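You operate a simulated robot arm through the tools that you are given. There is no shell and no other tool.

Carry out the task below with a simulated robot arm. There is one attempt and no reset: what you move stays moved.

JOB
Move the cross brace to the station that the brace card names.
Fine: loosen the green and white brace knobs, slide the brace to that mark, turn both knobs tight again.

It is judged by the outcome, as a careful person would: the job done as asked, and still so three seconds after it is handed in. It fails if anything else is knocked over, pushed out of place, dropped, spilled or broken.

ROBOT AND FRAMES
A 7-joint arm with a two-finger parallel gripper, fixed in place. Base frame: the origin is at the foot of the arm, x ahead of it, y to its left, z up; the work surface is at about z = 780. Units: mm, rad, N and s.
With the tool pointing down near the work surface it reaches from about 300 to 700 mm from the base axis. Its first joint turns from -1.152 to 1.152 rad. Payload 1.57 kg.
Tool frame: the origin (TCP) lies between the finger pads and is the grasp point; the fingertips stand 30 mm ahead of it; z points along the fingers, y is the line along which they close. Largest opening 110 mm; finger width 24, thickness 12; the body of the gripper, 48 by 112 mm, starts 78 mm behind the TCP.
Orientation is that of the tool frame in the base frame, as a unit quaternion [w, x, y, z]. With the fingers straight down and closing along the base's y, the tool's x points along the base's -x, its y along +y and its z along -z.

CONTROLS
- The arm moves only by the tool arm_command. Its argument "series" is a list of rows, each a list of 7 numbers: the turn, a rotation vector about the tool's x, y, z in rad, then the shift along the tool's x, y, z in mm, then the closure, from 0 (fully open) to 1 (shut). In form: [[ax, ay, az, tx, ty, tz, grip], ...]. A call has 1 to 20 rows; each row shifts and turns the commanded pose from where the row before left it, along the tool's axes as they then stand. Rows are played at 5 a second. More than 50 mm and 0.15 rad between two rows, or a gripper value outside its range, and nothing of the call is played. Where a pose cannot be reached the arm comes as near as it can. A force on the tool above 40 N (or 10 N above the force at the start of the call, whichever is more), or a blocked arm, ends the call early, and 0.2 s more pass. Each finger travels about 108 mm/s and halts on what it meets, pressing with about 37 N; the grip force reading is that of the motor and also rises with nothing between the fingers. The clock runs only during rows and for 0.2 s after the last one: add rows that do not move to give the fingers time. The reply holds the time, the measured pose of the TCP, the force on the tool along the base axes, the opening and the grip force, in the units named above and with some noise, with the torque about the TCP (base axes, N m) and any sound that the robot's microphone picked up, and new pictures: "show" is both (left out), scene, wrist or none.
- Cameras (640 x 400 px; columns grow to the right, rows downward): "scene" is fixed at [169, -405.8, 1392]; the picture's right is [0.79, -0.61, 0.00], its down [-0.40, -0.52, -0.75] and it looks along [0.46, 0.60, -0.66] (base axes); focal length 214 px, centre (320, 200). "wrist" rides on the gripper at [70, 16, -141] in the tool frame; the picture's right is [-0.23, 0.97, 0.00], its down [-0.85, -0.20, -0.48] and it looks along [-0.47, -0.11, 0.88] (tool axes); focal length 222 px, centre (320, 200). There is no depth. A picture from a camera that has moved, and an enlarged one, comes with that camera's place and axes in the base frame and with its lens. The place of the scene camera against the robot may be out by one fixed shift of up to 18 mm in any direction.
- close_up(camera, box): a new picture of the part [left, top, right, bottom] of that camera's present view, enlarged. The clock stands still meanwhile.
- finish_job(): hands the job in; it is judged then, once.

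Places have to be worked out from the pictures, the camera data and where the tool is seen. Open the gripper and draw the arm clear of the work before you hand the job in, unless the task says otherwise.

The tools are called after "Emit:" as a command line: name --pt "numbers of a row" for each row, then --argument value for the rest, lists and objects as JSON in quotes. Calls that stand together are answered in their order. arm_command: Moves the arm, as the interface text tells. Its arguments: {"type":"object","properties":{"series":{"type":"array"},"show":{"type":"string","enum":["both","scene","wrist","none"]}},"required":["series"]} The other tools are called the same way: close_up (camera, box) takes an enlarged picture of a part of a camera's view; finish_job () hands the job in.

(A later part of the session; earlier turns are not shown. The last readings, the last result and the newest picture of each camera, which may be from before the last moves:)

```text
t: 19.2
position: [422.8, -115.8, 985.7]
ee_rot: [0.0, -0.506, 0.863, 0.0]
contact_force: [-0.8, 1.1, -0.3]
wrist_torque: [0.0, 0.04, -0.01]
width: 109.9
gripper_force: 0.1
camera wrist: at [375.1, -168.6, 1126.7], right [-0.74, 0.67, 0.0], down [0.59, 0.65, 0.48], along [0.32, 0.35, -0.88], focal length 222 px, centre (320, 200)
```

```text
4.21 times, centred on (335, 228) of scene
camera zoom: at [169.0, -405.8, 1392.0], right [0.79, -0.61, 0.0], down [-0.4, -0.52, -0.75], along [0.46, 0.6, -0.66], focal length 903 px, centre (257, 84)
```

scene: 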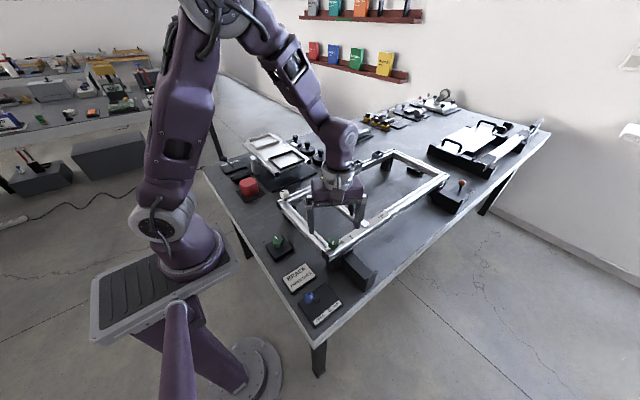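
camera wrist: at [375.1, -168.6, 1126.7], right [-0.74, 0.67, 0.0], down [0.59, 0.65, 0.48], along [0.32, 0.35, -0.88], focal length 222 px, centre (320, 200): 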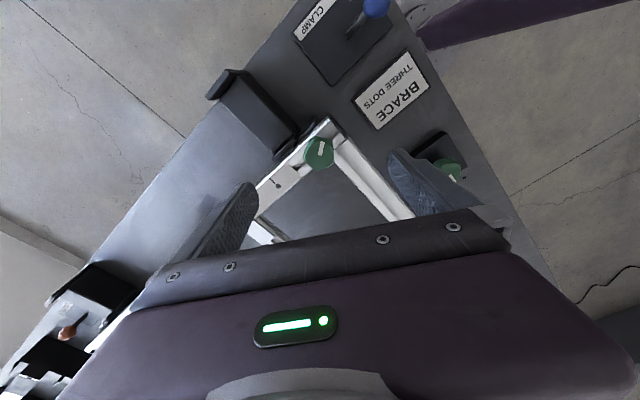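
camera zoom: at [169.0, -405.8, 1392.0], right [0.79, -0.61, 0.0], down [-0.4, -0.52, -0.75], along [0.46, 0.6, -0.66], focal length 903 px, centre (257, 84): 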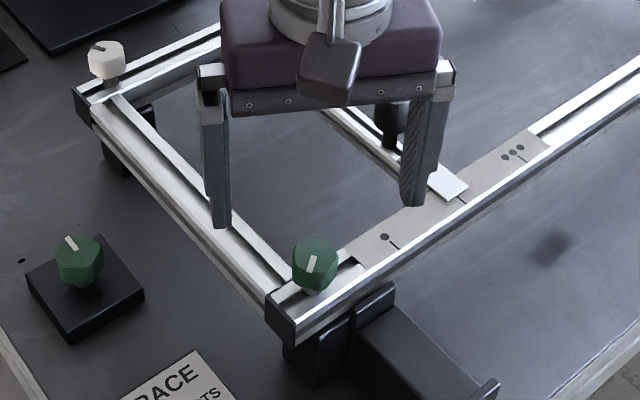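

I'll repeat the exact same scene crop as before the turn to check that the frame corner hasn't shifted.

Emit:
close_up --camera "scene" --box '[310, 225, 385, 295]'

Emit:
close_up --camera "scene" --box '[270, 140, 460, 260]'

```text
5.71 times, centred on (348, 260) of scene
camera zoom: at [169.0, -405.8, 1392.0], right [0.79, -0.61, 0.0], down [-0.4, -0.52, -0.75], along [0.46, 0.6, -0.66], focal length 1226 px, centre (163, -143)
```

zoom: 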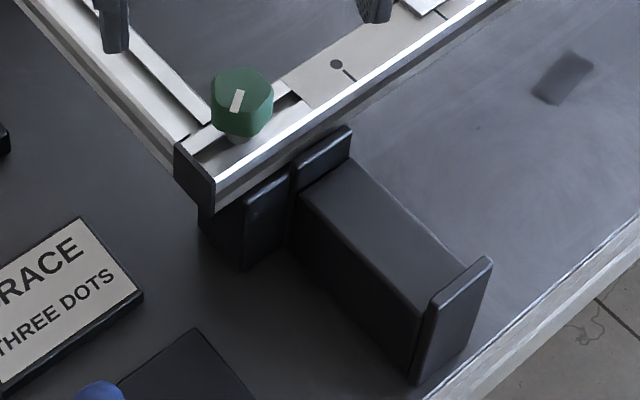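

```text
3.33 times, centred on (365, 200) of scene
camera zoom: at [169.0, -405.8, 1392.0], right [0.79, -0.61, 0.0], down [-0.4, -0.52, -0.75], along [0.46, 0.6, -0.66], focal length 715 px, centre (170, 200)
```

zoom: 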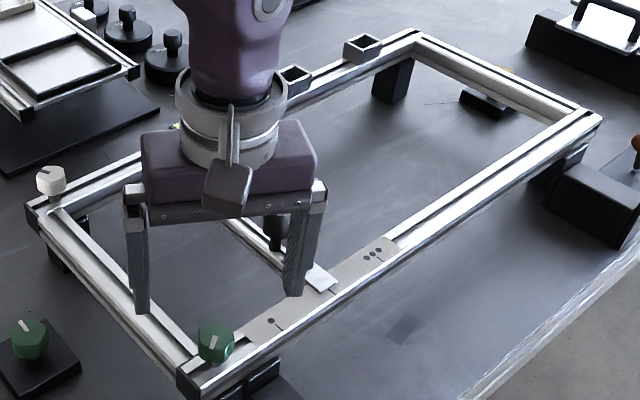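

The crop is pixel-identical except for the knob's pointer, so the frame held still. Next I'll turn the gripper back and move over the white knob at about (420, 150), staying at z≈985.

Emit:
arm_command --pt "0 0 0.15 0 0 0 0" --pt "0 0 0.15 0 0 0 0" --pt "0 0 0.15 0 0 0 0" --pt "0 0 0.15 0 0 0 0" --pt "0 0 0.15 0 0 0 0" --pt "0 0 0.15 0 0 0 0" --pt "0 0 0.15 0 0 0 0" --pt "0 0 0.15 0 0 0 0" --pt "0 0 0.15 0 0 0 0" --pt "0 0 0.15 0 0 0 0" --pt "0 0 0.15 0 0 0 0" --pt "0 0 0 21 31 0 0" --pt "0 0 0 21 31 0 0" --pt "0 0 0 21 31 0 0" --pt "0 0 0 21 31 0 0" --pt "0 0 0 21 31 0 0" --pt "0 0 0 21 31 0 0" --pt "0 0 0 21 31 0 0" --pt "0 0 0 0 0 0 0" --show "both"

Emit:
close_up --camera "wrist" --box '[220, 80, 420, 220]'

```text
t: 23.2
position: [421.9, 144.2, 984.4]
ee_rot: [0.0, 0.291, 0.957, 0.0]
contact_force: [0.8, 0.5, 0.3]
wrist_torque: [0.0, 0.01, -0.01]
width: 110.0
gripper_force: 0.0
camera wrist: at [372.5, 197.5, 1125.4], right [0.73, 0.68, 0.0], down [0.6, -0.64, 0.48], along [0.33, -0.35, -0.88], focal length 222 px, centre (320, 200)
```

scene: 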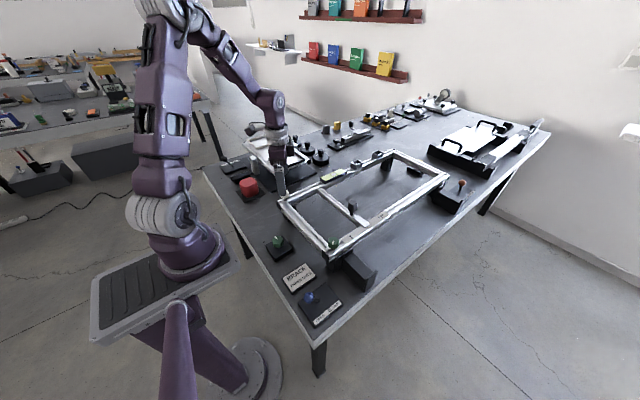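
wrist: 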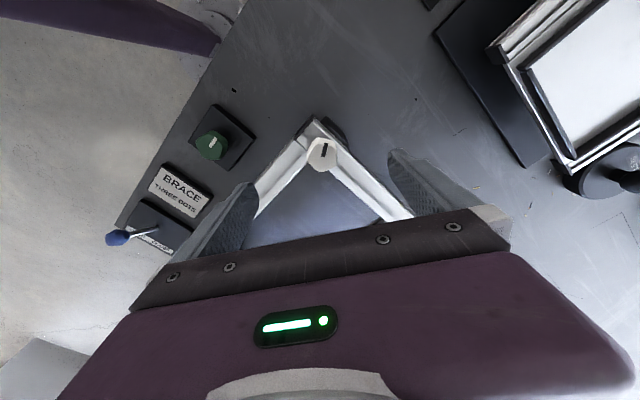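

```text
2.86 times, centred on (320, 150) of wrist
camera zoom: at [372.5, 197.5, 1125.4], right [0.73, 0.68, 0.0], down [0.6, -0.64, 0.48], along [0.33, -0.35, -0.88], focal length 635 px, centre (320, 343)
```

zoom: 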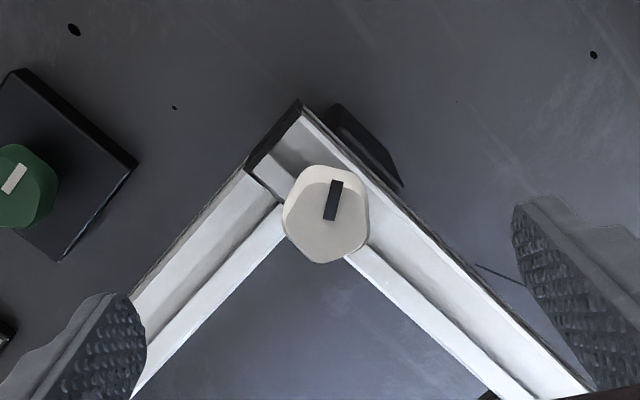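

The white knob is at about (421.5, 150), and nothing stands near the open fingers. I'll shift over it and go down to the same height as for the green knob.

Emit:
arm_command --pt "0 0 0 3.8 5 0 0" --pt "0 0 0 0 0 17 0" --pt "0 0 0 0 0 17 0" --pt "0 0 0 0 0 17 0" --pt "0 0 0 0 0 17 0" --pt "0 0 0 0 0 0 0" --show "both"

Emit:
close_up --camera "wrist" --box '[220, 100, 420, 240]'

Emit:
close_up --camera "scene" --box '[250, 150, 330, 220]'

```text
t: 24.6
position: [420.4, 151.4, 915.8]
ee_rot: [0.0, 0.29, 0.957, 0.0]
contact_force: [0.0, -0.1, -0.3]
wrist_torque: [0.03, -0.01, 0.0]
width: 110.0
gripper_force: 0.0
camera wrist: at [372.0, 203.3, 1057.6], right [0.73, 0.68, 0.0], down [0.6, -0.64, 0.48], along [0.33, -0.35, -0.88], focal length 222 px, centre (320, 200)
```

scene: 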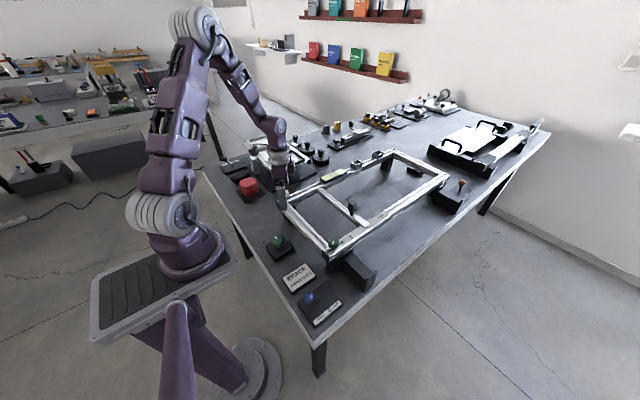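
wrist: 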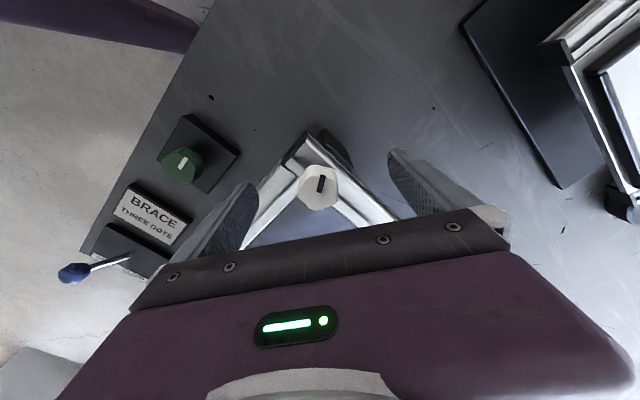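

```text
2.86 times, centred on (320, 170) of wrist
camera zoom: at [372.0, 203.3, 1057.6], right [0.73, 0.68, 0.0], down [0.6, -0.64, 0.48], along [0.33, -0.35, -0.88], focal length 635 px, centre (320, 286)
```

zoom: 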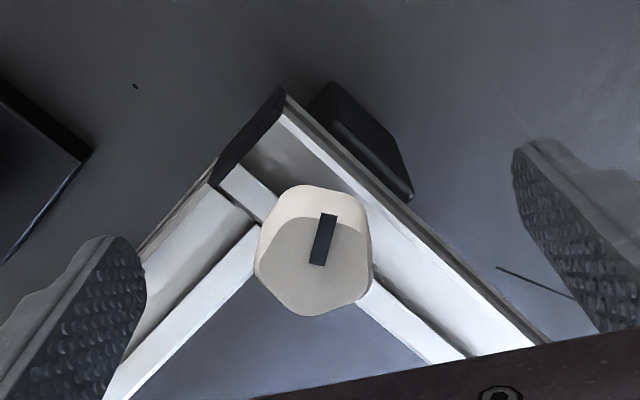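

```text
5.71 times, centred on (290, 185) of scene
camera zoom: at [169.0, -405.8, 1392.0], right [0.79, -0.61, 0.0], down [-0.4, -0.52, -0.75], along [0.46, 0.6, -0.66], focal length 1226 px, centre (491, 286)
```

zoom: 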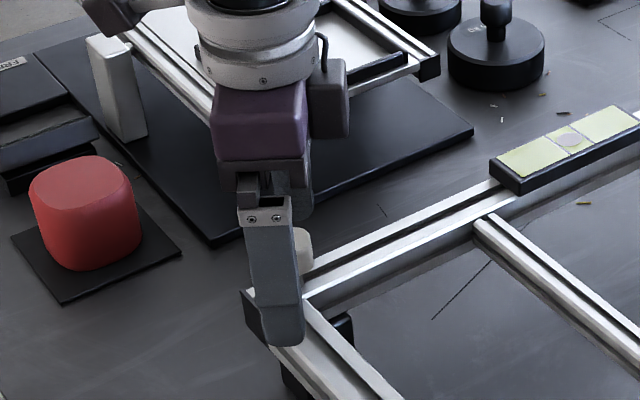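

Alignment in the wrist view matches how the green knob looked when gripped. I'll close on the white knob.

Emit:
arm_command --pt "0 0 0 0 0 0 0.4" --pt "0 0 0 0 0 0 1" --pt "0 0 0 0 0 0 1" --pt "0 0 0 0 0 0 1" --show "wrist"

Emit:
close_up --camera "wrist" --box '[220, 100, 420, 240]'

```text
t: 25.6
position: [420.1, 149.3, 916.2]
ee_rot: [-0.001, 0.291, 0.957, 0.0]
contact_force: [-5.0, -11.5, 1.5]
wrist_torque: [-0.04, 0.06, 0.0]
width: 31.5
gripper_force: 40.1
camera wrist: at [371.8, 202.6, 1057.7], right [0.73, 0.68, 0.0], down [0.6, -0.64, 0.48], along [0.32, -0.35, -0.88], focal length 222 px, centre (320, 200)
```

wrist: 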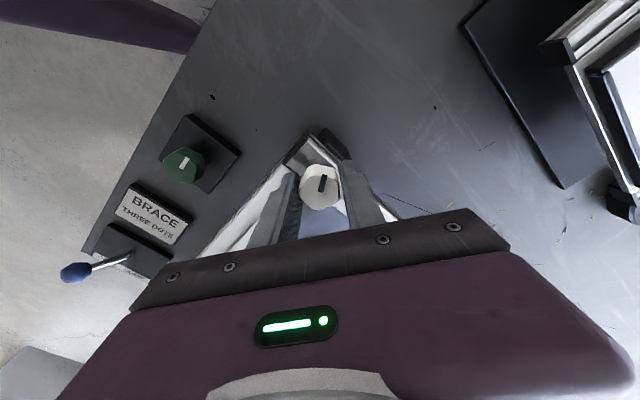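

```text
2.86 times, centred on (320, 170) of wrist
camera zoom: at [371.8, 202.6, 1057.7], right [0.73, 0.68, 0.0], down [0.6, -0.64, 0.48], along [0.32, -0.35, -0.88], focal length 635 px, centre (320, 286)
```

zoom: 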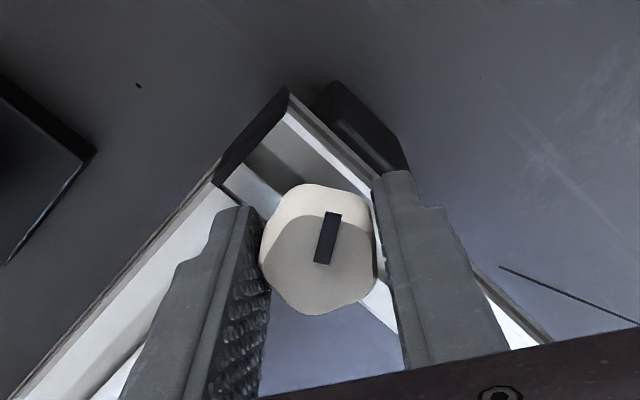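

Gripped at 31.5 mm with a -12 N side load along tool y, so I'll shift 0.8 mm toward tool -y and begin the counter-clockwise turn.

Emit:
arm_command --pt "0 0 0 0 -0.8 0 1" --pt "0 0 -0.1 0 0 0 1" --pt "0 0 -0.1 0 0 0 1" --pt "0 0 -0.1 0 0 0 1" --pt "0 0 0 0 0 0 1" --show "none"

```text
t: 26.8
position: [420.3, 149.9, 917.7]
ee_rot: [0.0, 0.143, 0.99, -0.001]
contact_force: [-8.8, -5.0, -32.6]
wrist_torque: [0.1, 0.13, -0.03]
width: 31.7
gripper_force: 40.5
```

Turning works again; the tool is pulling upward (-33 N), so I'll lower it 0.7 mm and continue.

Emit:
arm_command --pt "0 0 0 0 0 0.7 1" --pt "0 0 -0.1 0 0 0 1" --pt "0 0 -0.1 0 0 0 1" --pt "0 0 0 0 0 0 1" --show "none"

```text
t: 27.8
position: [420.0, 149.6, 917.7]
ee_rot: [-0.001, 0.043, 0.999, 0.0]
contact_force: [-20.3, -6.9, -4.4]
wrist_torque: [-0.04, 0.26, -0.02]
width: 31.6
gripper_force: 40.1
```

Now a -20 N load along x: the tool sits a little too far +x. I'll shift 0.8 mm and go on turning.

Emit:
arm_command --pt "0 0 0 0.8 0 0 1" --pt "0 0 -0.1 0 0 0 1" --pt "0 0 -0.1 0 0 0 1" --pt "0 0 0 0 0 0 1" --show "none"

```text
t: 28.8
position: [419.2, 149.0, 917.6]
ee_rot: [0.001, -0.055, 0.998, 0.0]
contact_force: [-9.0, -6.5, 15.3]
wrist_torque: [-0.24, 0.67, 0.0]
width: 31.7
gripper_force: 40.8
```

Emit:
arm_command --pt "0 0 0 0.4 -0.3 -0.3 1" --pt "0 0 -0.1 0 0 0 1" --pt "0 0 -0.1 0 0 0 1" --pt "0 0 0 0 0 0 1" --show "none"

```text
t: 29.8
position: [419.8, 150.2, 917.1]
ee_rot: [0.002, -0.155, 0.988, 0.0]
contact_force: [-5.0, -0.3, -1.9]
wrist_torque: [0.39, -1.09, 0.01]
width: 31.8
gripper_force: 41.0
```

The loads are small now and the white knob has turned about 52°. I'll continue in the same way.

Emit:
arm_command --pt "0 0 -0.1 0 0 0 1" --pt "0 0 -0.1 0 0 0 1" --pt "0 0 0 0 0 0 1" --show "none"

```text
t: 30.6
position: [419.0, 149.6, 917.3]
ee_rot: [0.001, -0.253, 0.968, 0.0]
contact_force: [1.5, 1.3, 5.7]
wrist_torque: [-0.14, 0.15, -0.02]
width: 31.7
gripper_force: 40.2
```

Emit:
arm_command --pt "0 0 -0.1 0 0 -0.1 1" --pt "0 0 -0.1 0 0 0 1" --pt "0 0 0 0 0 0 1" --show "none"

```text
t: 31.4
position: [419.7, 149.5, 916.9]
ee_rot: [0.0, -0.348, 0.937, 0.0]
contact_force: [10.9, 2.3, -12.5]
wrist_torque: [-0.21, 0.18, 0.02]
width: 31.6
gripper_force: 40.4
```

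Emit:
arm_command --pt "0 0 0 -0.3 -0.3 0.2 1" --pt "0 0 -0.12 0 0 0 1" --pt "0 0 -0.12 0 0 0 1" --pt "0 0 -0.12 0 0 0 1" --pt "0 0 0 0 0 0 1" --show "wrist"

```text
t: 32.6
position: [419.5, 151.2, 916.8]
ee_rot: [0.0, -0.51, 0.86, 0.0]
contact_force: [11.3, 0.9, -8.9]
wrist_torque: [0.76, -0.5, -0.01]
width: 31.6
gripper_force: 40.1
camera wrist: at [372.7, 96.4, 1058.3], right [-0.75, 0.67, 0.0], down [0.58, 0.66, 0.48], along [0.32, 0.36, -0.88], focal length 222 px, centre (320, 200)
```

wrist: 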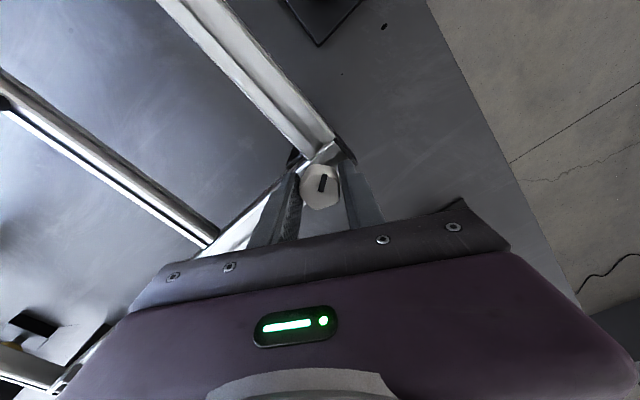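

The white knob has now turned by the same 95°. I'll release it, rise clear and compare the scene.

Emit:
arm_command --pt "0 0 0 0 0 0 0.6" --pt "0 0 0 0 0 0 0.3" --pt "0 0 0 0 0 0 0.3" --pt "0 0 0 0 0 -20 0.3" --pt "0 0 0 0 0 -30 0.3" --pt "0 0 0 0 0 -30 0.3" --pt "0 0 0 0 0 0 0.3" --show "both"

Emit:
close_up --camera "scene" --box '[270, 140, 460, 260]'

Emit:
close_up --camera "wrist" --box '[220, 80, 420, 220]'

```text
t: 34.2
position: [419.2, 151.1, 997.1]
ee_rot: [0.0, -0.51, 0.86, 0.0]
contact_force: [-0.8, -0.4, 1.0]
wrist_torque: [-0.02, -0.02, -0.03]
width: 76.9
gripper_force: 0.1
camera wrist: at [371.6, 97.4, 1138.8], right [-0.75, 0.67, 0.0], down [0.58, 0.65, 0.48], along [0.32, 0.36, -0.88], focal length 222 px, centre (320, 200)
```

scene: 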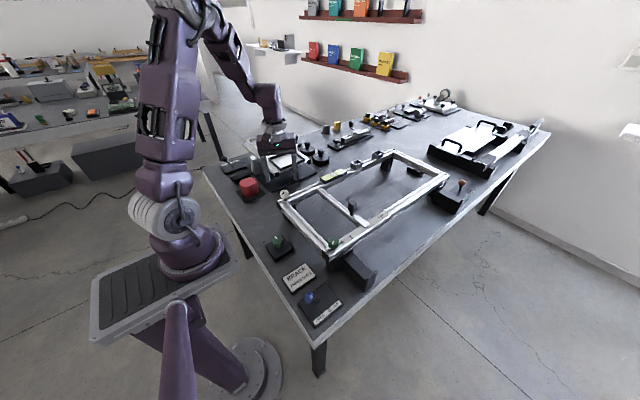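
wrist: 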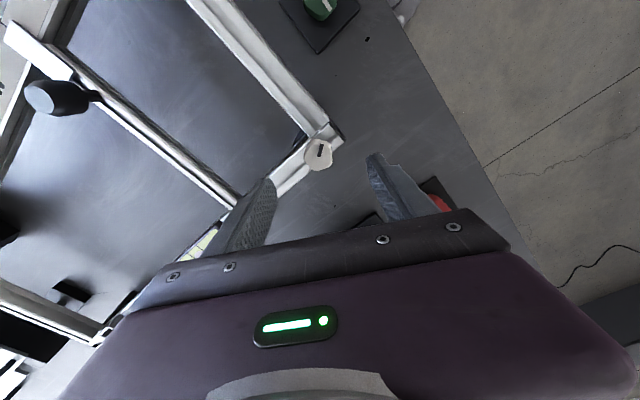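

```text
3.33 times, centred on (365, 200) of scene
camera zoom: at [169.0, -405.8, 1392.0], right [0.79, -0.61, 0.0], down [-0.4, -0.52, -0.75], along [0.46, 0.6, -0.66], focal length 715 px, centre (170, 200)
```

zoom: 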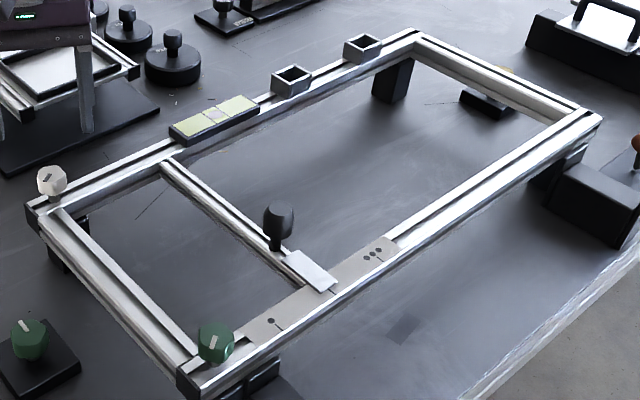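

```text
2.86 times, centred on (320, 150) of wrist
camera zoom: at [371.6, 97.4, 1138.8], right [-0.75, 0.67, 0.0], down [0.58, 0.65, 0.48], along [0.32, 0.36, -0.88], focal length 635 px, centre (320, 343)
```

zoom: 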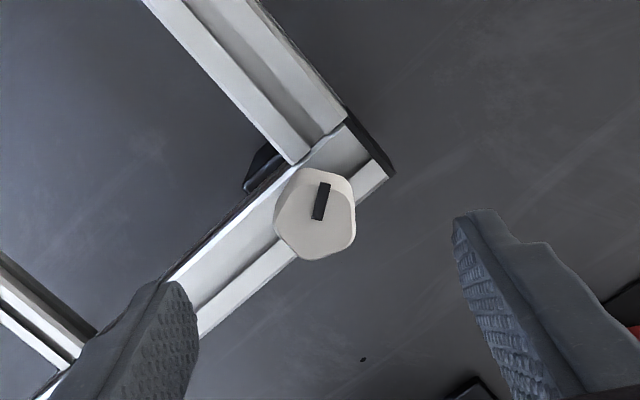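

Only the knobs' pointers have changed; frame, brace and level are where they were. From the ticks I get stations at x≈492, 562 and 631, so the brace must move about +70 mm. I'll turn the fingers to close along x and hover over the brace's black knob at about (561, -50).

Emit:
arm_command --pt "0 0 -0.125 0 0 0 0.3" --pt "0 0 -0.125 0 0 0 0.3" --pt "0 0 -0.125 0 0 0 0.3" --pt "0 0 -0.125 0 0 0 0.3" --pt "0 0 0 33.6 -23.75 0 0.3" --pt "0 0 0 33.6 -23.75 0 0.3" --pt "0 0 0 33.6 -23.75 0 0.3" --pt "0 0 0 33.6 -23.75 0 0.3" --pt "0 0 0 33.6 -23.75 0 0.3" --pt "0 0 0 33.6 -23.75 0 0.3" --pt "0 0 0 0 0 0 0.3" --show "both"

Emit:
close_up --camera "wrist" --box '[220, 80, 420, 220]'

Emit:
close_up --camera "scene" --box '[310, 160, 420, 240]'

```text
t: 36.6
position: [561.1, -52.6, 996.9]
ee_rot: [0.0, 0.707, -0.707, 0.0]
contact_force: [-0.5, -0.5, -0.1]
wrist_torque: [0.01, 0.0, 0.03]
width: 76.8
gripper_force: 0.1
camera wrist: at [545.3, -122.5, 1138.9], right [-0.97, 0.23, 0.0], down [0.2, 0.86, 0.48], along [0.11, 0.47, -0.88], focal length 222 px, centre (320, 200)
```

scene: 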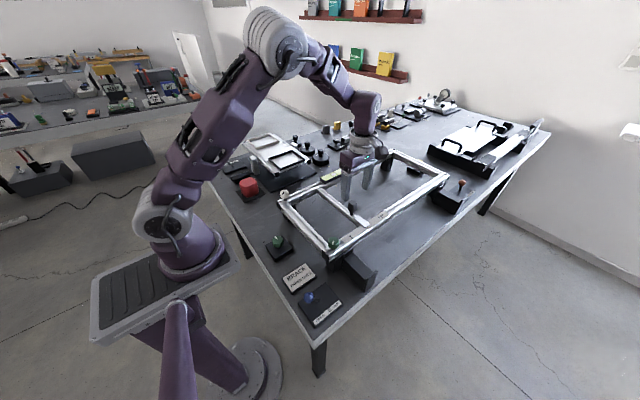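
wrist: 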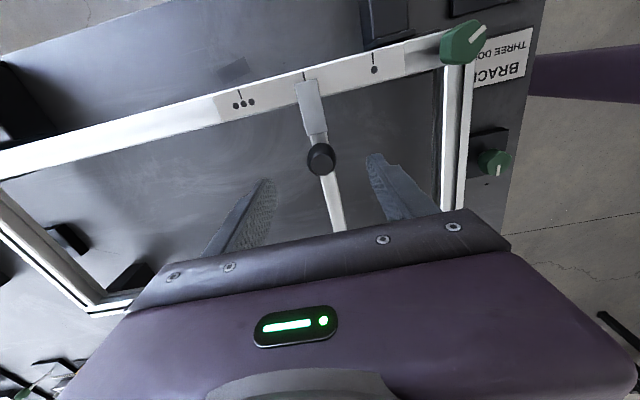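

```text
2.86 times, centred on (320, 150) of wrist
camera zoom: at [545.3, -122.5, 1138.9], right [-0.97, 0.23, 0.0], down [0.2, 0.86, 0.48], along [0.11, 0.47, -0.88], focal length 635 px, centre (320, 343)
```

zoom: 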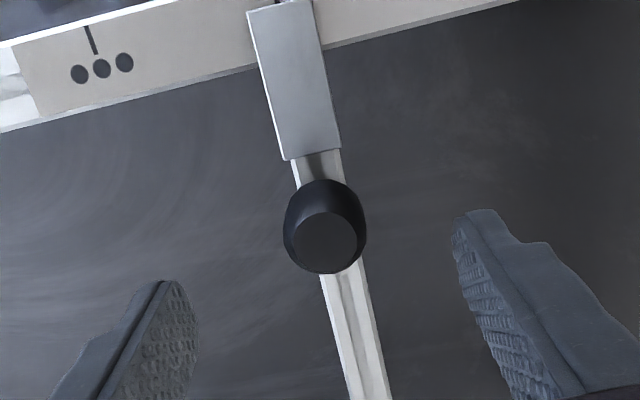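

```text
5.00 times, centred on (365, 200) of scene
camera zoom: at [169.0, -405.8, 1392.0], right [0.79, -0.61, 0.0], down [-0.4, -0.52, -0.75], along [0.46, 0.6, -0.66], focal length 1072 px, centre (95, 200)
```

zoom: 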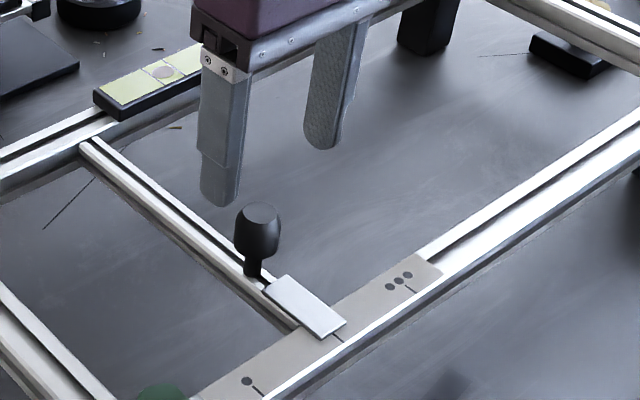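

The black knob's centre comes out at (560.6, -50.1) with its top near z=930. I'll shift 2.5 mm toward +y, go down to TCP z≈925 and grip it along x.

Emit:
arm_command --pt "0 0 0 -2.5 0.3 12 0.3" --pt "0 0 0 0 0 20 0.3" --pt "0 0 0 0 0 20 0.3" --pt "0 0 0 0 0 19 0.3" --pt "0 0 0 0 0 0 0.3" --show "both"

Emit:
close_up --camera "wrist" --box '[220, 80, 420, 220]'

Emit:
close_up --camera "scene" --box '[310, 160, 420, 240]'

```text
t: 37.8
position: [561.8, -50.0, 924.6]
ee_rot: [0.0, -0.707, 0.707, 0.0]
contact_force: [0.1, -0.1, -0.4]
wrist_torque: [0.0, 0.01, 0.0]
width: 76.9
gripper_force: 0.1
camera wrist: at [546.6, -119.5, 1066.5], right [-0.97, 0.23, 0.0], down [0.2, 0.86, 0.48], along [0.11, 0.47, -0.88], focal length 222 px, centre (320, 200)
```

scene: 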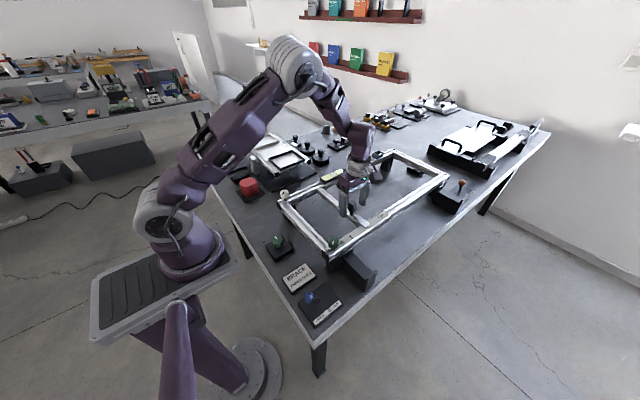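
wrist: 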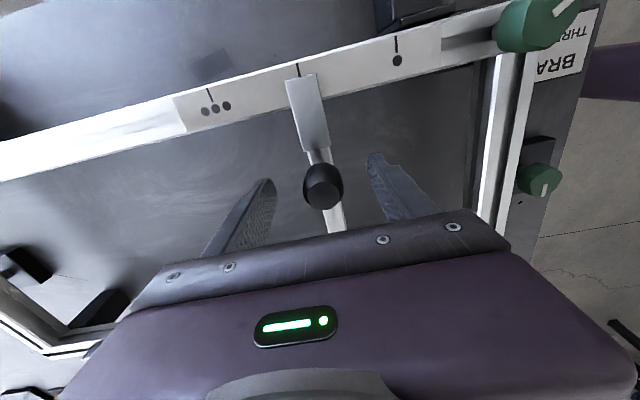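

```text
2.86 times, centred on (320, 150) of wrist
camera zoom: at [546.6, -119.5, 1066.5], right [-0.97, 0.23, 0.0], down [0.2, 0.86, 0.48], along [0.11, 0.47, -0.88], focal length 635 px, centre (320, 343)
```

zoom: 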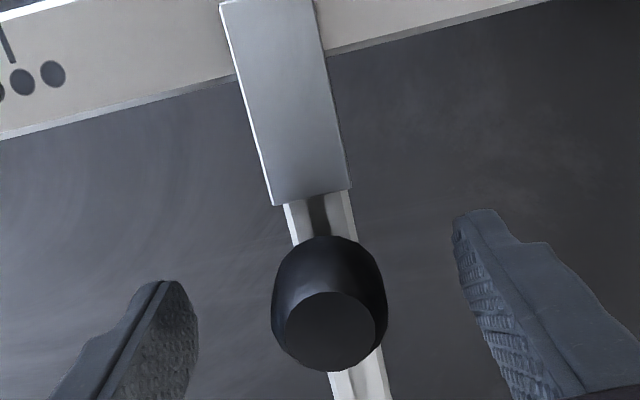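

```text
5.00 times, centred on (365, 200) of scene
camera zoom: at [169.0, -405.8, 1392.0], right [0.79, -0.61, 0.0], down [-0.4, -0.52, -0.75], along [0.46, 0.6, -0.66], focal length 1072 px, centre (95, 200)
```

zoom: 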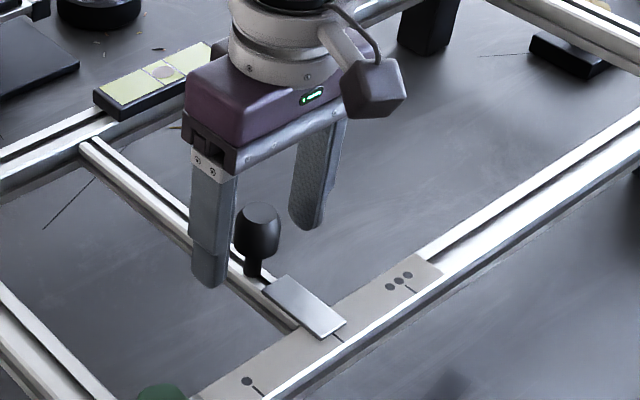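

The knob stands between the fingers along x. I'll close on it.

Emit:
arm_command --pt "0 0 0 0 0 0 0.6" --pt "0 0 0 0 0 0 1" --pt "0 0 0 0 0 0 1" --pt "0 0 0 0 0 0 1" --show "wrist"

Emit:
close_up --camera "wrist" --box '[180, 20, 440, 220]'

```text
t: 38.8
position: [561.8, -49.3, 924.7]
ee_rot: [0.0, -0.707, 0.707, 0.0]
contact_force: [-1.3, 0.1, -3.5]
wrist_torque: [-0.1, -0.06, -0.04]
width: 29.7
gripper_force: 39.4
camera wrist: at [546.6, -119.5, 1066.6], right [-0.97, 0.23, 0.0], down [0.2, 0.86, 0.48], along [0.11, 0.47, -0.88], focal length 222 px, centre (320, 200)
```

wrist: 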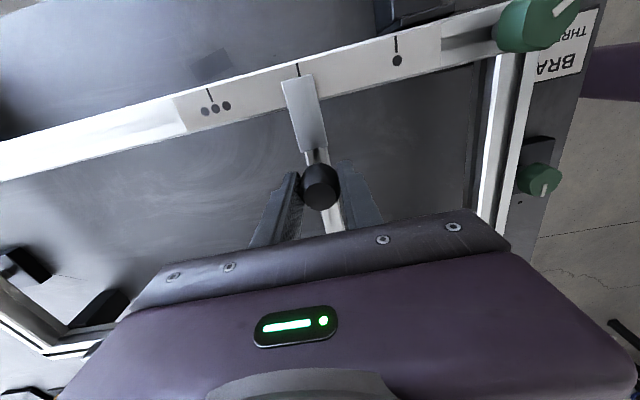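

```text
2.00 times, centred on (310, 120) of wrist
camera zoom: at [546.6, -119.5, 1066.6], right [-0.97, 0.23, 0.0], down [0.2, 0.86, 0.48], along [0.11, 0.47, -0.88], focal length 444 px, centre (340, 360)
```

zoom: 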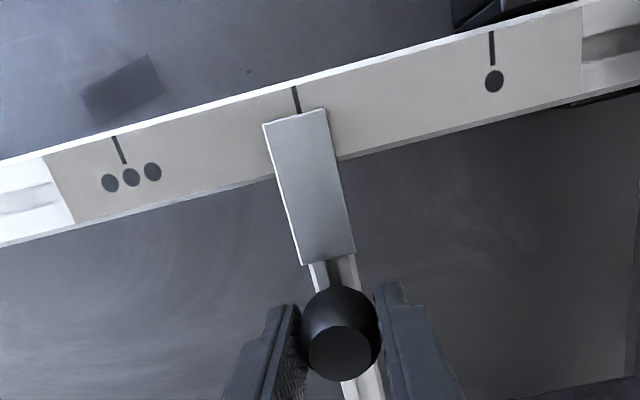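

Closing shifted the brace by about 1 mm, so it is loose. I'll slide 10 mm toward +x first and read the force.

Emit:
arm_command --pt "0 0 0 0 -3 0 1" --pt "0 0 0 0 -3 0 1" --pt "0 0 0 0 -4 0 1" --pt "0 0 0 0 0 0 1" --show "wrist"

Emit:
close_up --camera "wrist" --box '[180, 20, 440, 220]'

Emit:
close_up --camera "scene" --box '[270, 140, 460, 260]'

```text
t: 39.8
position: [571.9, -50.4, 925.7]
ee_rot: [-0.001, -0.706, 0.708, -0.001]
contact_force: [-3.0, -7.9, -13.0]
wrist_torque: [0.34, 0.08, -0.14]
width: 29.9
gripper_force: 39.1
camera wrist: at [556.2, -119.4, 1066.7], right [-0.97, 0.23, 0.0], down [0.2, 0.86, 0.48], along [0.11, 0.47, -0.88], focal length 222 px, centre (320, 200)
```

wrist: 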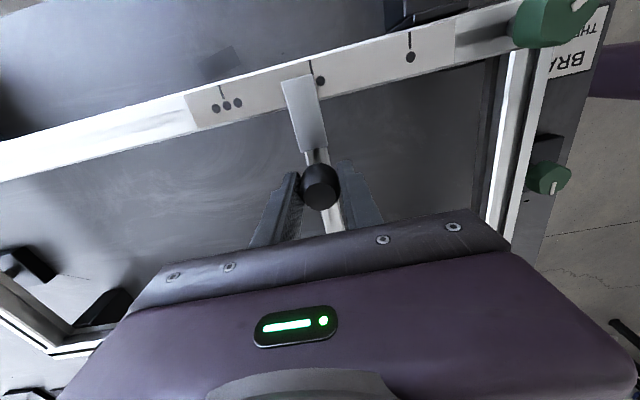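

```text
2.00 times, centred on (310, 120) of wrist
camera zoom: at [556.2, -119.4, 1066.7], right [-0.97, 0.23, 0.0], down [0.2, 0.86, 0.48], along [0.11, 0.47, -0.88], focal length 444 px, centre (340, 360)
```

zoom: 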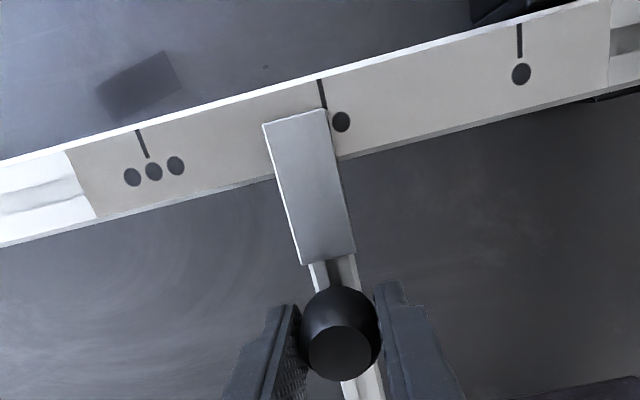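

```text
3.33 times, centred on (365, 200) of scene
camera zoom: at [169.1, -406.0, 1391.9], right [0.79, -0.61, 0.0], down [-0.4, -0.52, -0.75], along [0.46, 0.6, -0.66], focal length 715 px, centre (170, 200)
```

zoom: 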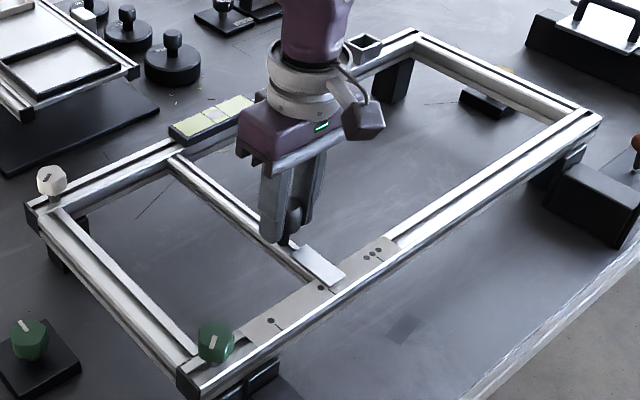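

The brace slides with about 3 N and the frame and level remain still. I'll go on in small steps, stopping midway to check the brace's left end against the level.

Emit:
arm_command --pt "0 0 0 0 -4 0.3 1" --pt "0 0 0 0 -4 0 1" --pt "0 0 0 0 -4 0 1" --pt "0 0 0 0 -4 0 1" --pt "0 0 0 0 -4 0 1" --pt "0 0 0 0 0 0 1" --show "wrist"

Emit:
close_up --camera "scene" --box '[270, 140, 460, 260]'

Emit:
close_up --camera "scene" --box '[300, 155, 370, 205]'

```text
t: 41.2
position: [592.6, -50.7, 925.9]
ee_rot: [0.0, 0.707, -0.707, 0.0]
contact_force: [-2.4, -5.8, -2.5]
wrist_torque: [-0.43, 0.09, 0.12]
width: 29.7
gripper_force: 39.0
camera wrist: at [576.8, -119.5, 1066.6], right [-0.97, 0.23, 0.0], down [0.2, 0.86, 0.48], along [0.11, 0.47, -0.88], focal length 222 px, centre (320, 200)
```

wrist: 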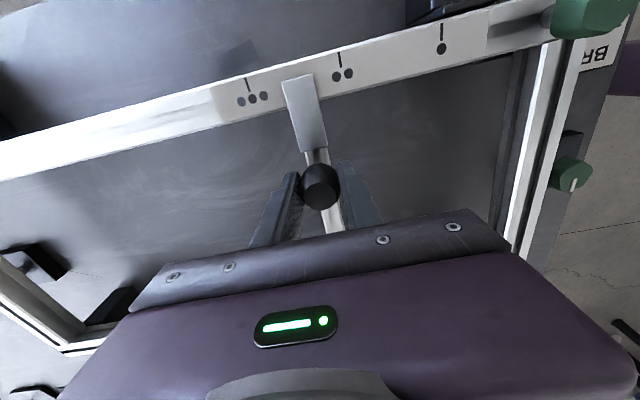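

```text
3.33 times, centred on (365, 200) of scene
camera zoom: at [169.0, -405.9, 1391.9], right [0.79, -0.61, 0.0], down [-0.4, -0.52, -0.75], along [0.46, 0.6, -0.66], focal length 715 px, centre (170, 200)
```

zoom: 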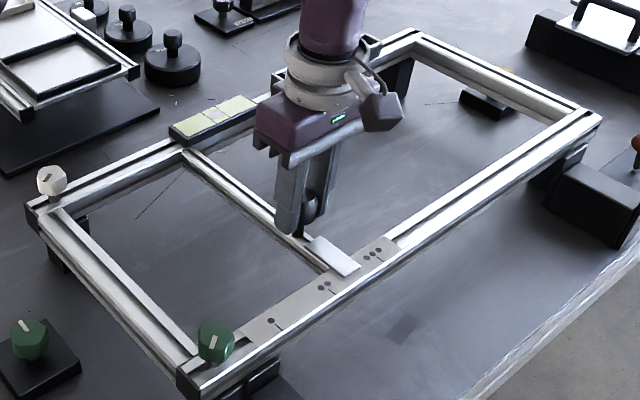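

```text
8.00 times, centred on (335, 180) of scene
camera zoom: at [169.0, -405.9, 1391.9], right [0.79, -0.61, 0.0], down [-0.4, -0.52, -0.75], along [0.46, 0.6, -0.66], focal length 1716 px, centre (200, 360)
```

zoom: 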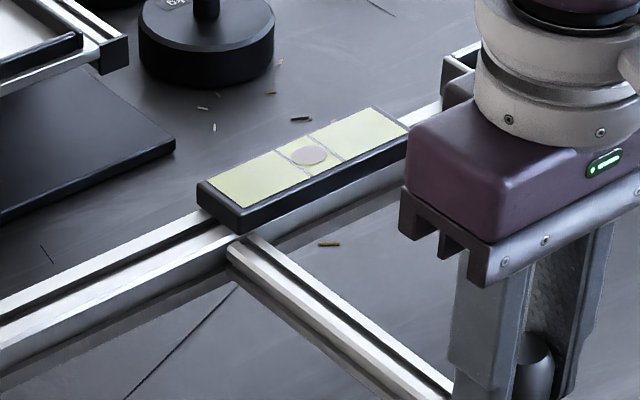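

The brace's left end passes below the level without touching it; the level hasn't moved. I'll continue 20 mm further.

Emit:
arm_command --pt "0 0 0 0 -4 0 1" --pt "0 0 0 0 -4 0 1" --pt "0 0 0 0 -4 0 1" --pt "0 0 0 0 -4 0 1" --pt "0 0 0 0 -4 0 1" --pt "0 0 0 0 0 0 1" --show "wrist"

Emit:
close_up --camera "scene" --box '[300, 155, 370, 205]'

Emit:
close_up --camera "wrist" --box '[180, 20, 440, 220]'

```text
t: 42.6
position: [611.7, -50.9, 926.4]
ee_rot: [0.0, 0.707, -0.707, -0.001]
contact_force: [-1.6, -9.6, -4.9]
wrist_torque: [0.21, -0.03, -0.02]
width: 29.8
gripper_force: 38.6
camera wrist: at [596.3, -119.4, 1066.7], right [-0.97, 0.23, 0.0], down [0.2, 0.86, 0.48], along [0.11, 0.47, -0.88], focal length 222 px, centre (320, 200)
```

wrist: 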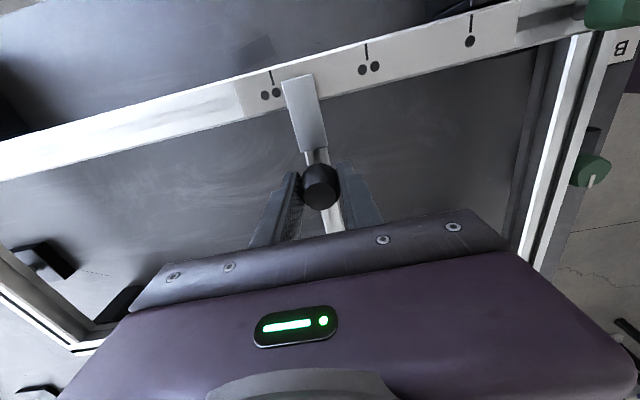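

```text
8.00 times, centred on (335, 180) of scene
camera zoom: at [169.0, -406.0, 1391.9], right [0.79, -0.61, 0.0], down [-0.4, -0.52, -0.75], along [0.46, 0.6, -0.66], focal length 1716 px, centre (200, 360)
```

zoom: 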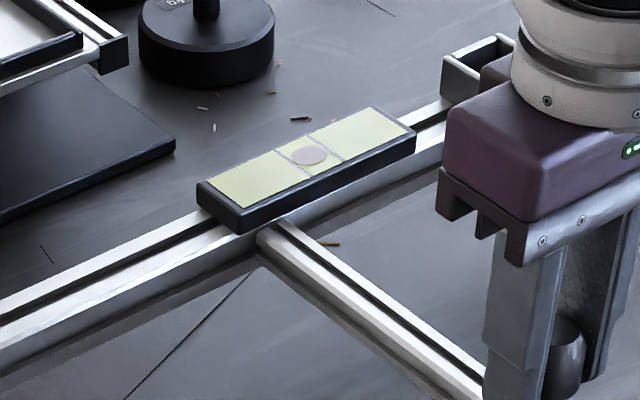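

```text
2.00 times, centred on (310, 120) of wrist
camera zoom: at [596.3, -119.4, 1066.7], right [-0.97, 0.23, 0.0], down [0.2, 0.86, 0.48], along [0.11, 0.47, -0.88], focal length 444 px, centre (340, 360)
```

zoom: 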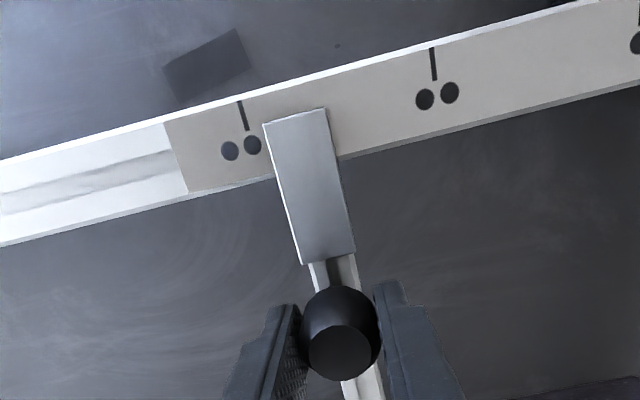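

Everything holds. By the ticks I need about 18.5 mm more; I'll slide 16 mm and then judge the last bit from a magnified view.

Emit:
arm_command --pt "0 0 0 0 -4 0 1" --pt "0 0 0 0 -4 0 1" --pt "0 0 0 0 -4 0 1" --pt "0 0 0 0 -4 0 1" --pt "0 0 0 0 0 0 1" --show "wrist"

Emit:
close_up --camera "wrist" --box '[250, 50, 370, 130]'

Emit:
close_up --camera "scene" --box '[350, 190, 420, 240]'

```text
t: 43.8
position: [628.4, -49.4, 925.9]
ee_rot: [0.0, -0.707, 0.707, -0.001]
contact_force: [-2.0, -12.4, -6.4]
wrist_torque: [-0.56, 0.01, -0.04]
width: 29.6
gripper_force: 39.4
camera wrist: at [612.9, -119.3, 1066.8], right [-0.97, 0.23, 0.0], down [0.2, 0.86, 0.48], along [0.11, 0.47, -0.88], focal length 222 px, centre (320, 200)
```

wrist: 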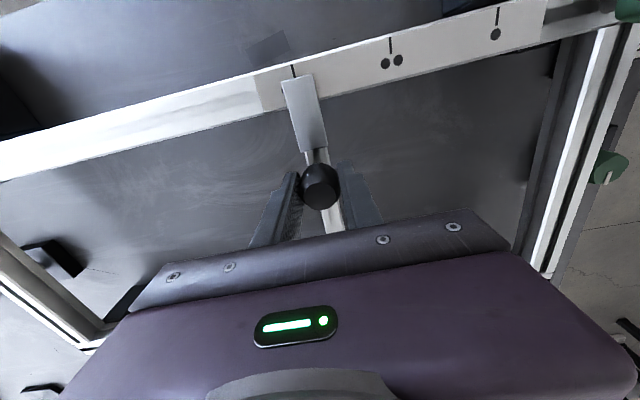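

```text
5.00 times, centred on (310, 90) of wrist
camera zoom: at [612.9, -119.3, 1066.8], right [-0.97, 0.23, 0.0], down [0.2, 0.86, 0.48], along [0.11, 0.47, -0.88], focal length 1111 px, centre (370, 750)
```

zoom: 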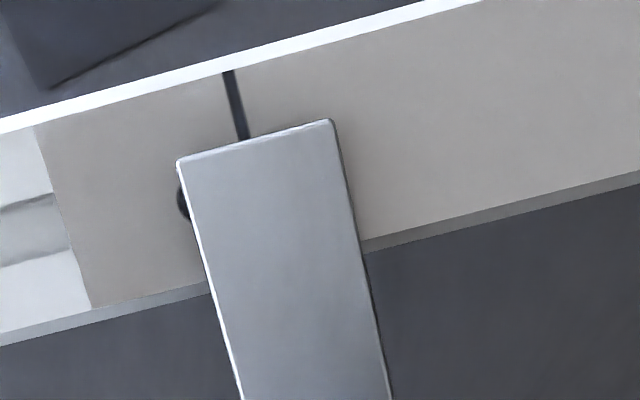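

```text
8.00 times, centred on (385, 215) of scene
camera zoom: at [169.0, -406.1, 1391.9], right [0.79, -0.61, 0.0], down [-0.4, -0.52, -0.75], along [0.46, 0.6, -0.66], focal length 1716 px, centre (-200, 80)
```

zoom: 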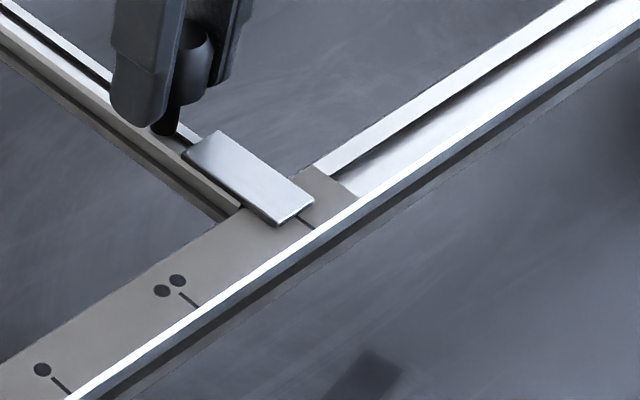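

The tick meets the tab's edge about 1.6–2 mm to the +x side of the tab's centre. I'll slide 2 mm further and check again.

Emit:
arm_command --pt "0 0 0 0 -1 0 1" --pt "0 0 0 0 -1 0 1" --pt "0 0 0 0 0 0 1" --show "wrist"

Emit:
close_up --camera "wrist" --box '[270, 55, 330, 95]'

Emit:
close_up --camera "scene" --box '[370, 205, 400, 225]'

```text
t: 44.6
position: [630.1, -49.8, 925.3]
ee_rot: [-0.001, 0.707, -0.707, 0.001]
contact_force: [-3.3, -11.4, 3.7]
wrist_torque: [-0.55, 0.22, 0.02]
width: 29.6
gripper_force: 39.2
camera wrist: at [614.2, -119.3, 1066.7], right [-0.97, 0.23, 0.0], down [0.2, 0.86, 0.48], along [0.11, 0.47, -0.88], focal length 222 px, centre (320, 200)
```

wrist: 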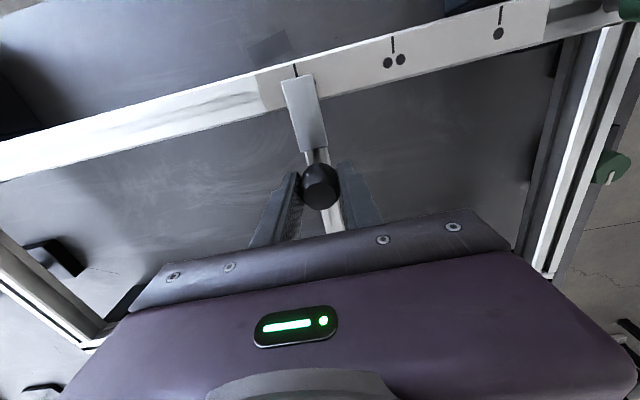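

```text
10.00 times, centred on (300, 75) of wrist
camera zoom: at [614.2, -119.3, 1066.7], right [-0.97, 0.23, 0.0], down [0.2, 0.86, 0.48], along [0.11, 0.47, -0.88], focal length 2221 px, centre (520, 1450)
```

zoom: 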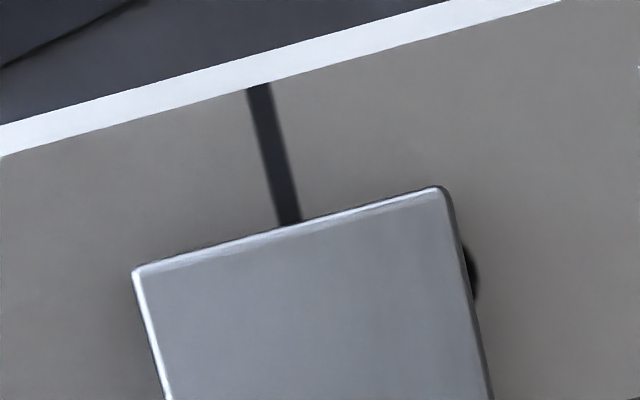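

```text
16.00 times, centred on (385, 215) of scene
camera zoom: at [168.8, -406.1, 1391.9], right [0.79, -0.61, 0.0], down [-0.4, -0.52, -0.75], along [0.46, 0.6, -0.66], focal length 3432 px, centre (-720, -40)
```

zoom: 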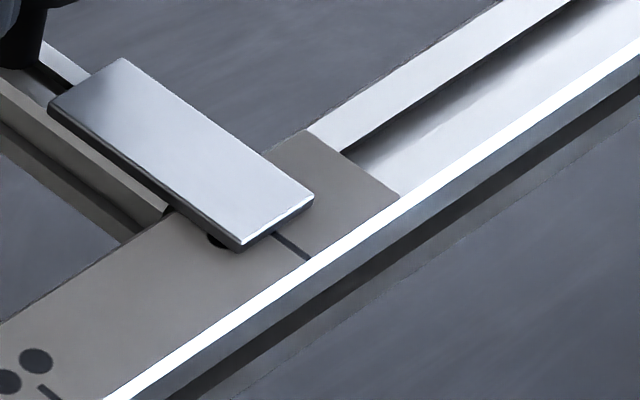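

The tick now meets the tab's edge within about 0.3 mm of its middle, allowing for parallax. I'll release the brace knob, rise and confirm it stayed there.

Emit:
arm_command --pt "0 0 0 0 0 0 0.7" --pt "0 0 0 0 0 0 0.3" --pt "0 0 0 0 0 0 0.3" --pt "0 0 0 0 0 -20 0.3" --pt "0 0 0 0 0 -30 0.3" --pt "0 0 0 0 0 -25 0.3" --pt "0 0 0 0 0 0 0.3" --show "both"

Emit:
close_up --camera "wrist" --box '[250, 60, 340, 120]'

Emit:
close_up --camera "scene" --box '[270, 140, 460, 260]'

Emit:
close_up --camera "scene" --box '[370, 205, 400, 225]'

```text
t: 46.2
position: [627.8, -47.6, 999.7]
ee_rot: [0.0, 0.707, -0.707, 0.0]
contact_force: [0.0, 0.0, 0.3]
wrist_torque: [0.03, -0.01, 0.0]
width: 76.9
gripper_force: 0.0
camera wrist: at [613.2, -118.5, 1141.4], right [-0.97, 0.23, 0.0], down [0.2, 0.86, 0.48], along [0.11, 0.47, -0.88], focal length 222 px, centre (320, 200)
```

scene: 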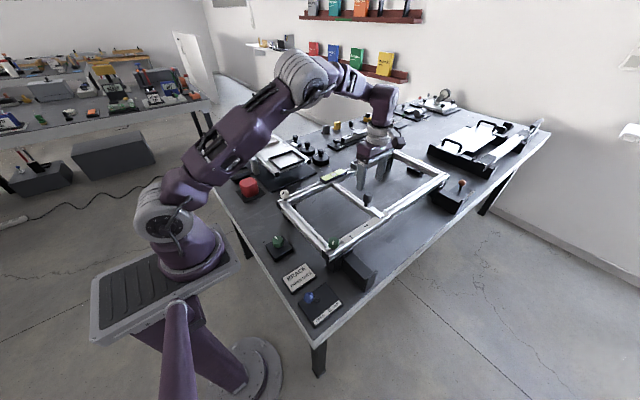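
wrist: 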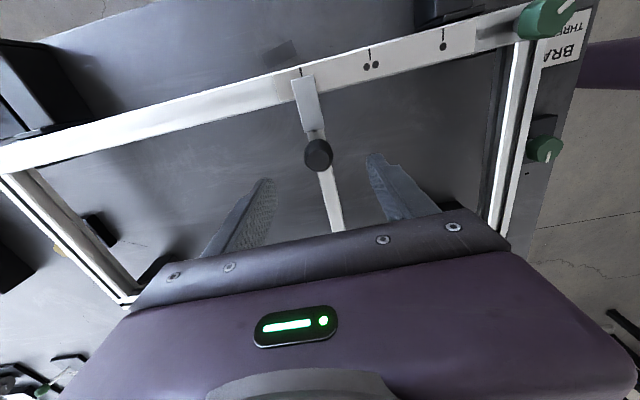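

```text
6.67 times, centred on (295, 90) of wrist
camera zoom: at [613.2, -118.5, 1141.4], right [-0.97, 0.23, 0.0], down [0.2, 0.86, 0.48], along [0.11, 0.47, -0.88], focal length 1481 px, centre (487, 933)
```

zoom: 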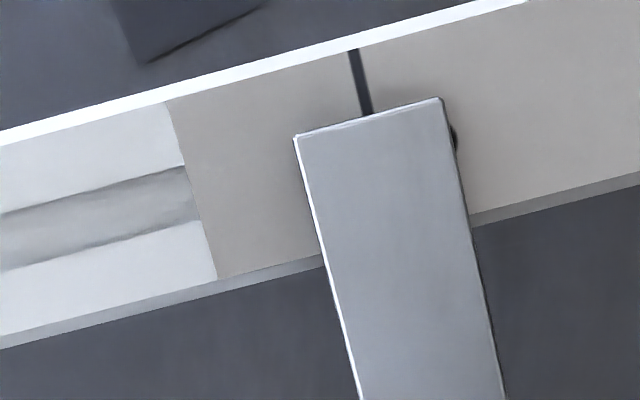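

```text
3.33 times, centred on (365, 200) of scene
camera zoom: at [169.0, -405.8, 1392.0], right [0.79, -0.61, 0.0], down [-0.4, -0.52, -0.75], along [0.46, 0.6, -0.66], focal length 715 px, centre (170, 200)
```

zoom: 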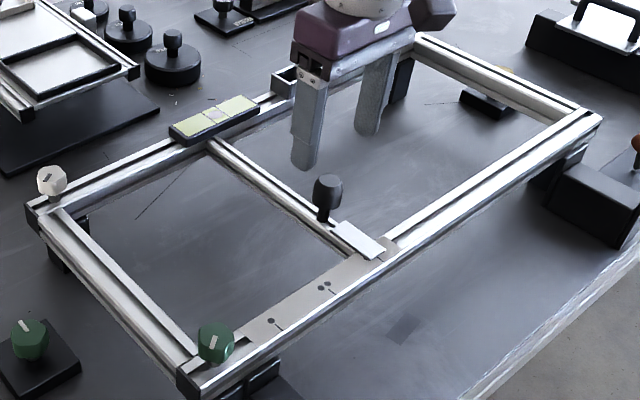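

```text
16.00 times, centred on (385, 215) of scene
camera zoom: at [169.0, -405.8, 1392.0], right [0.79, -0.61, 0.0], down [-0.4, -0.52, -0.75], along [0.46, 0.6, -0.66], focal length 3432 px, centre (-720, -40)
```

zoom: 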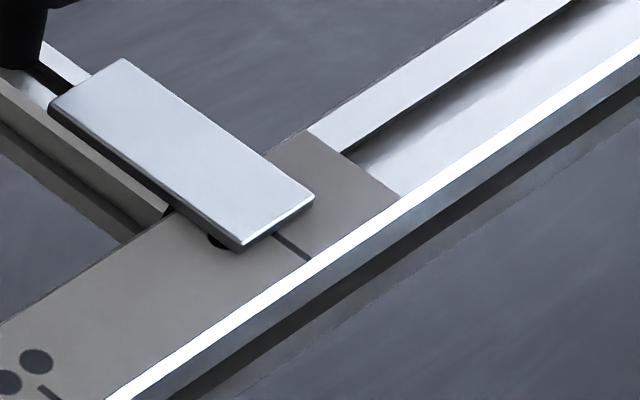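

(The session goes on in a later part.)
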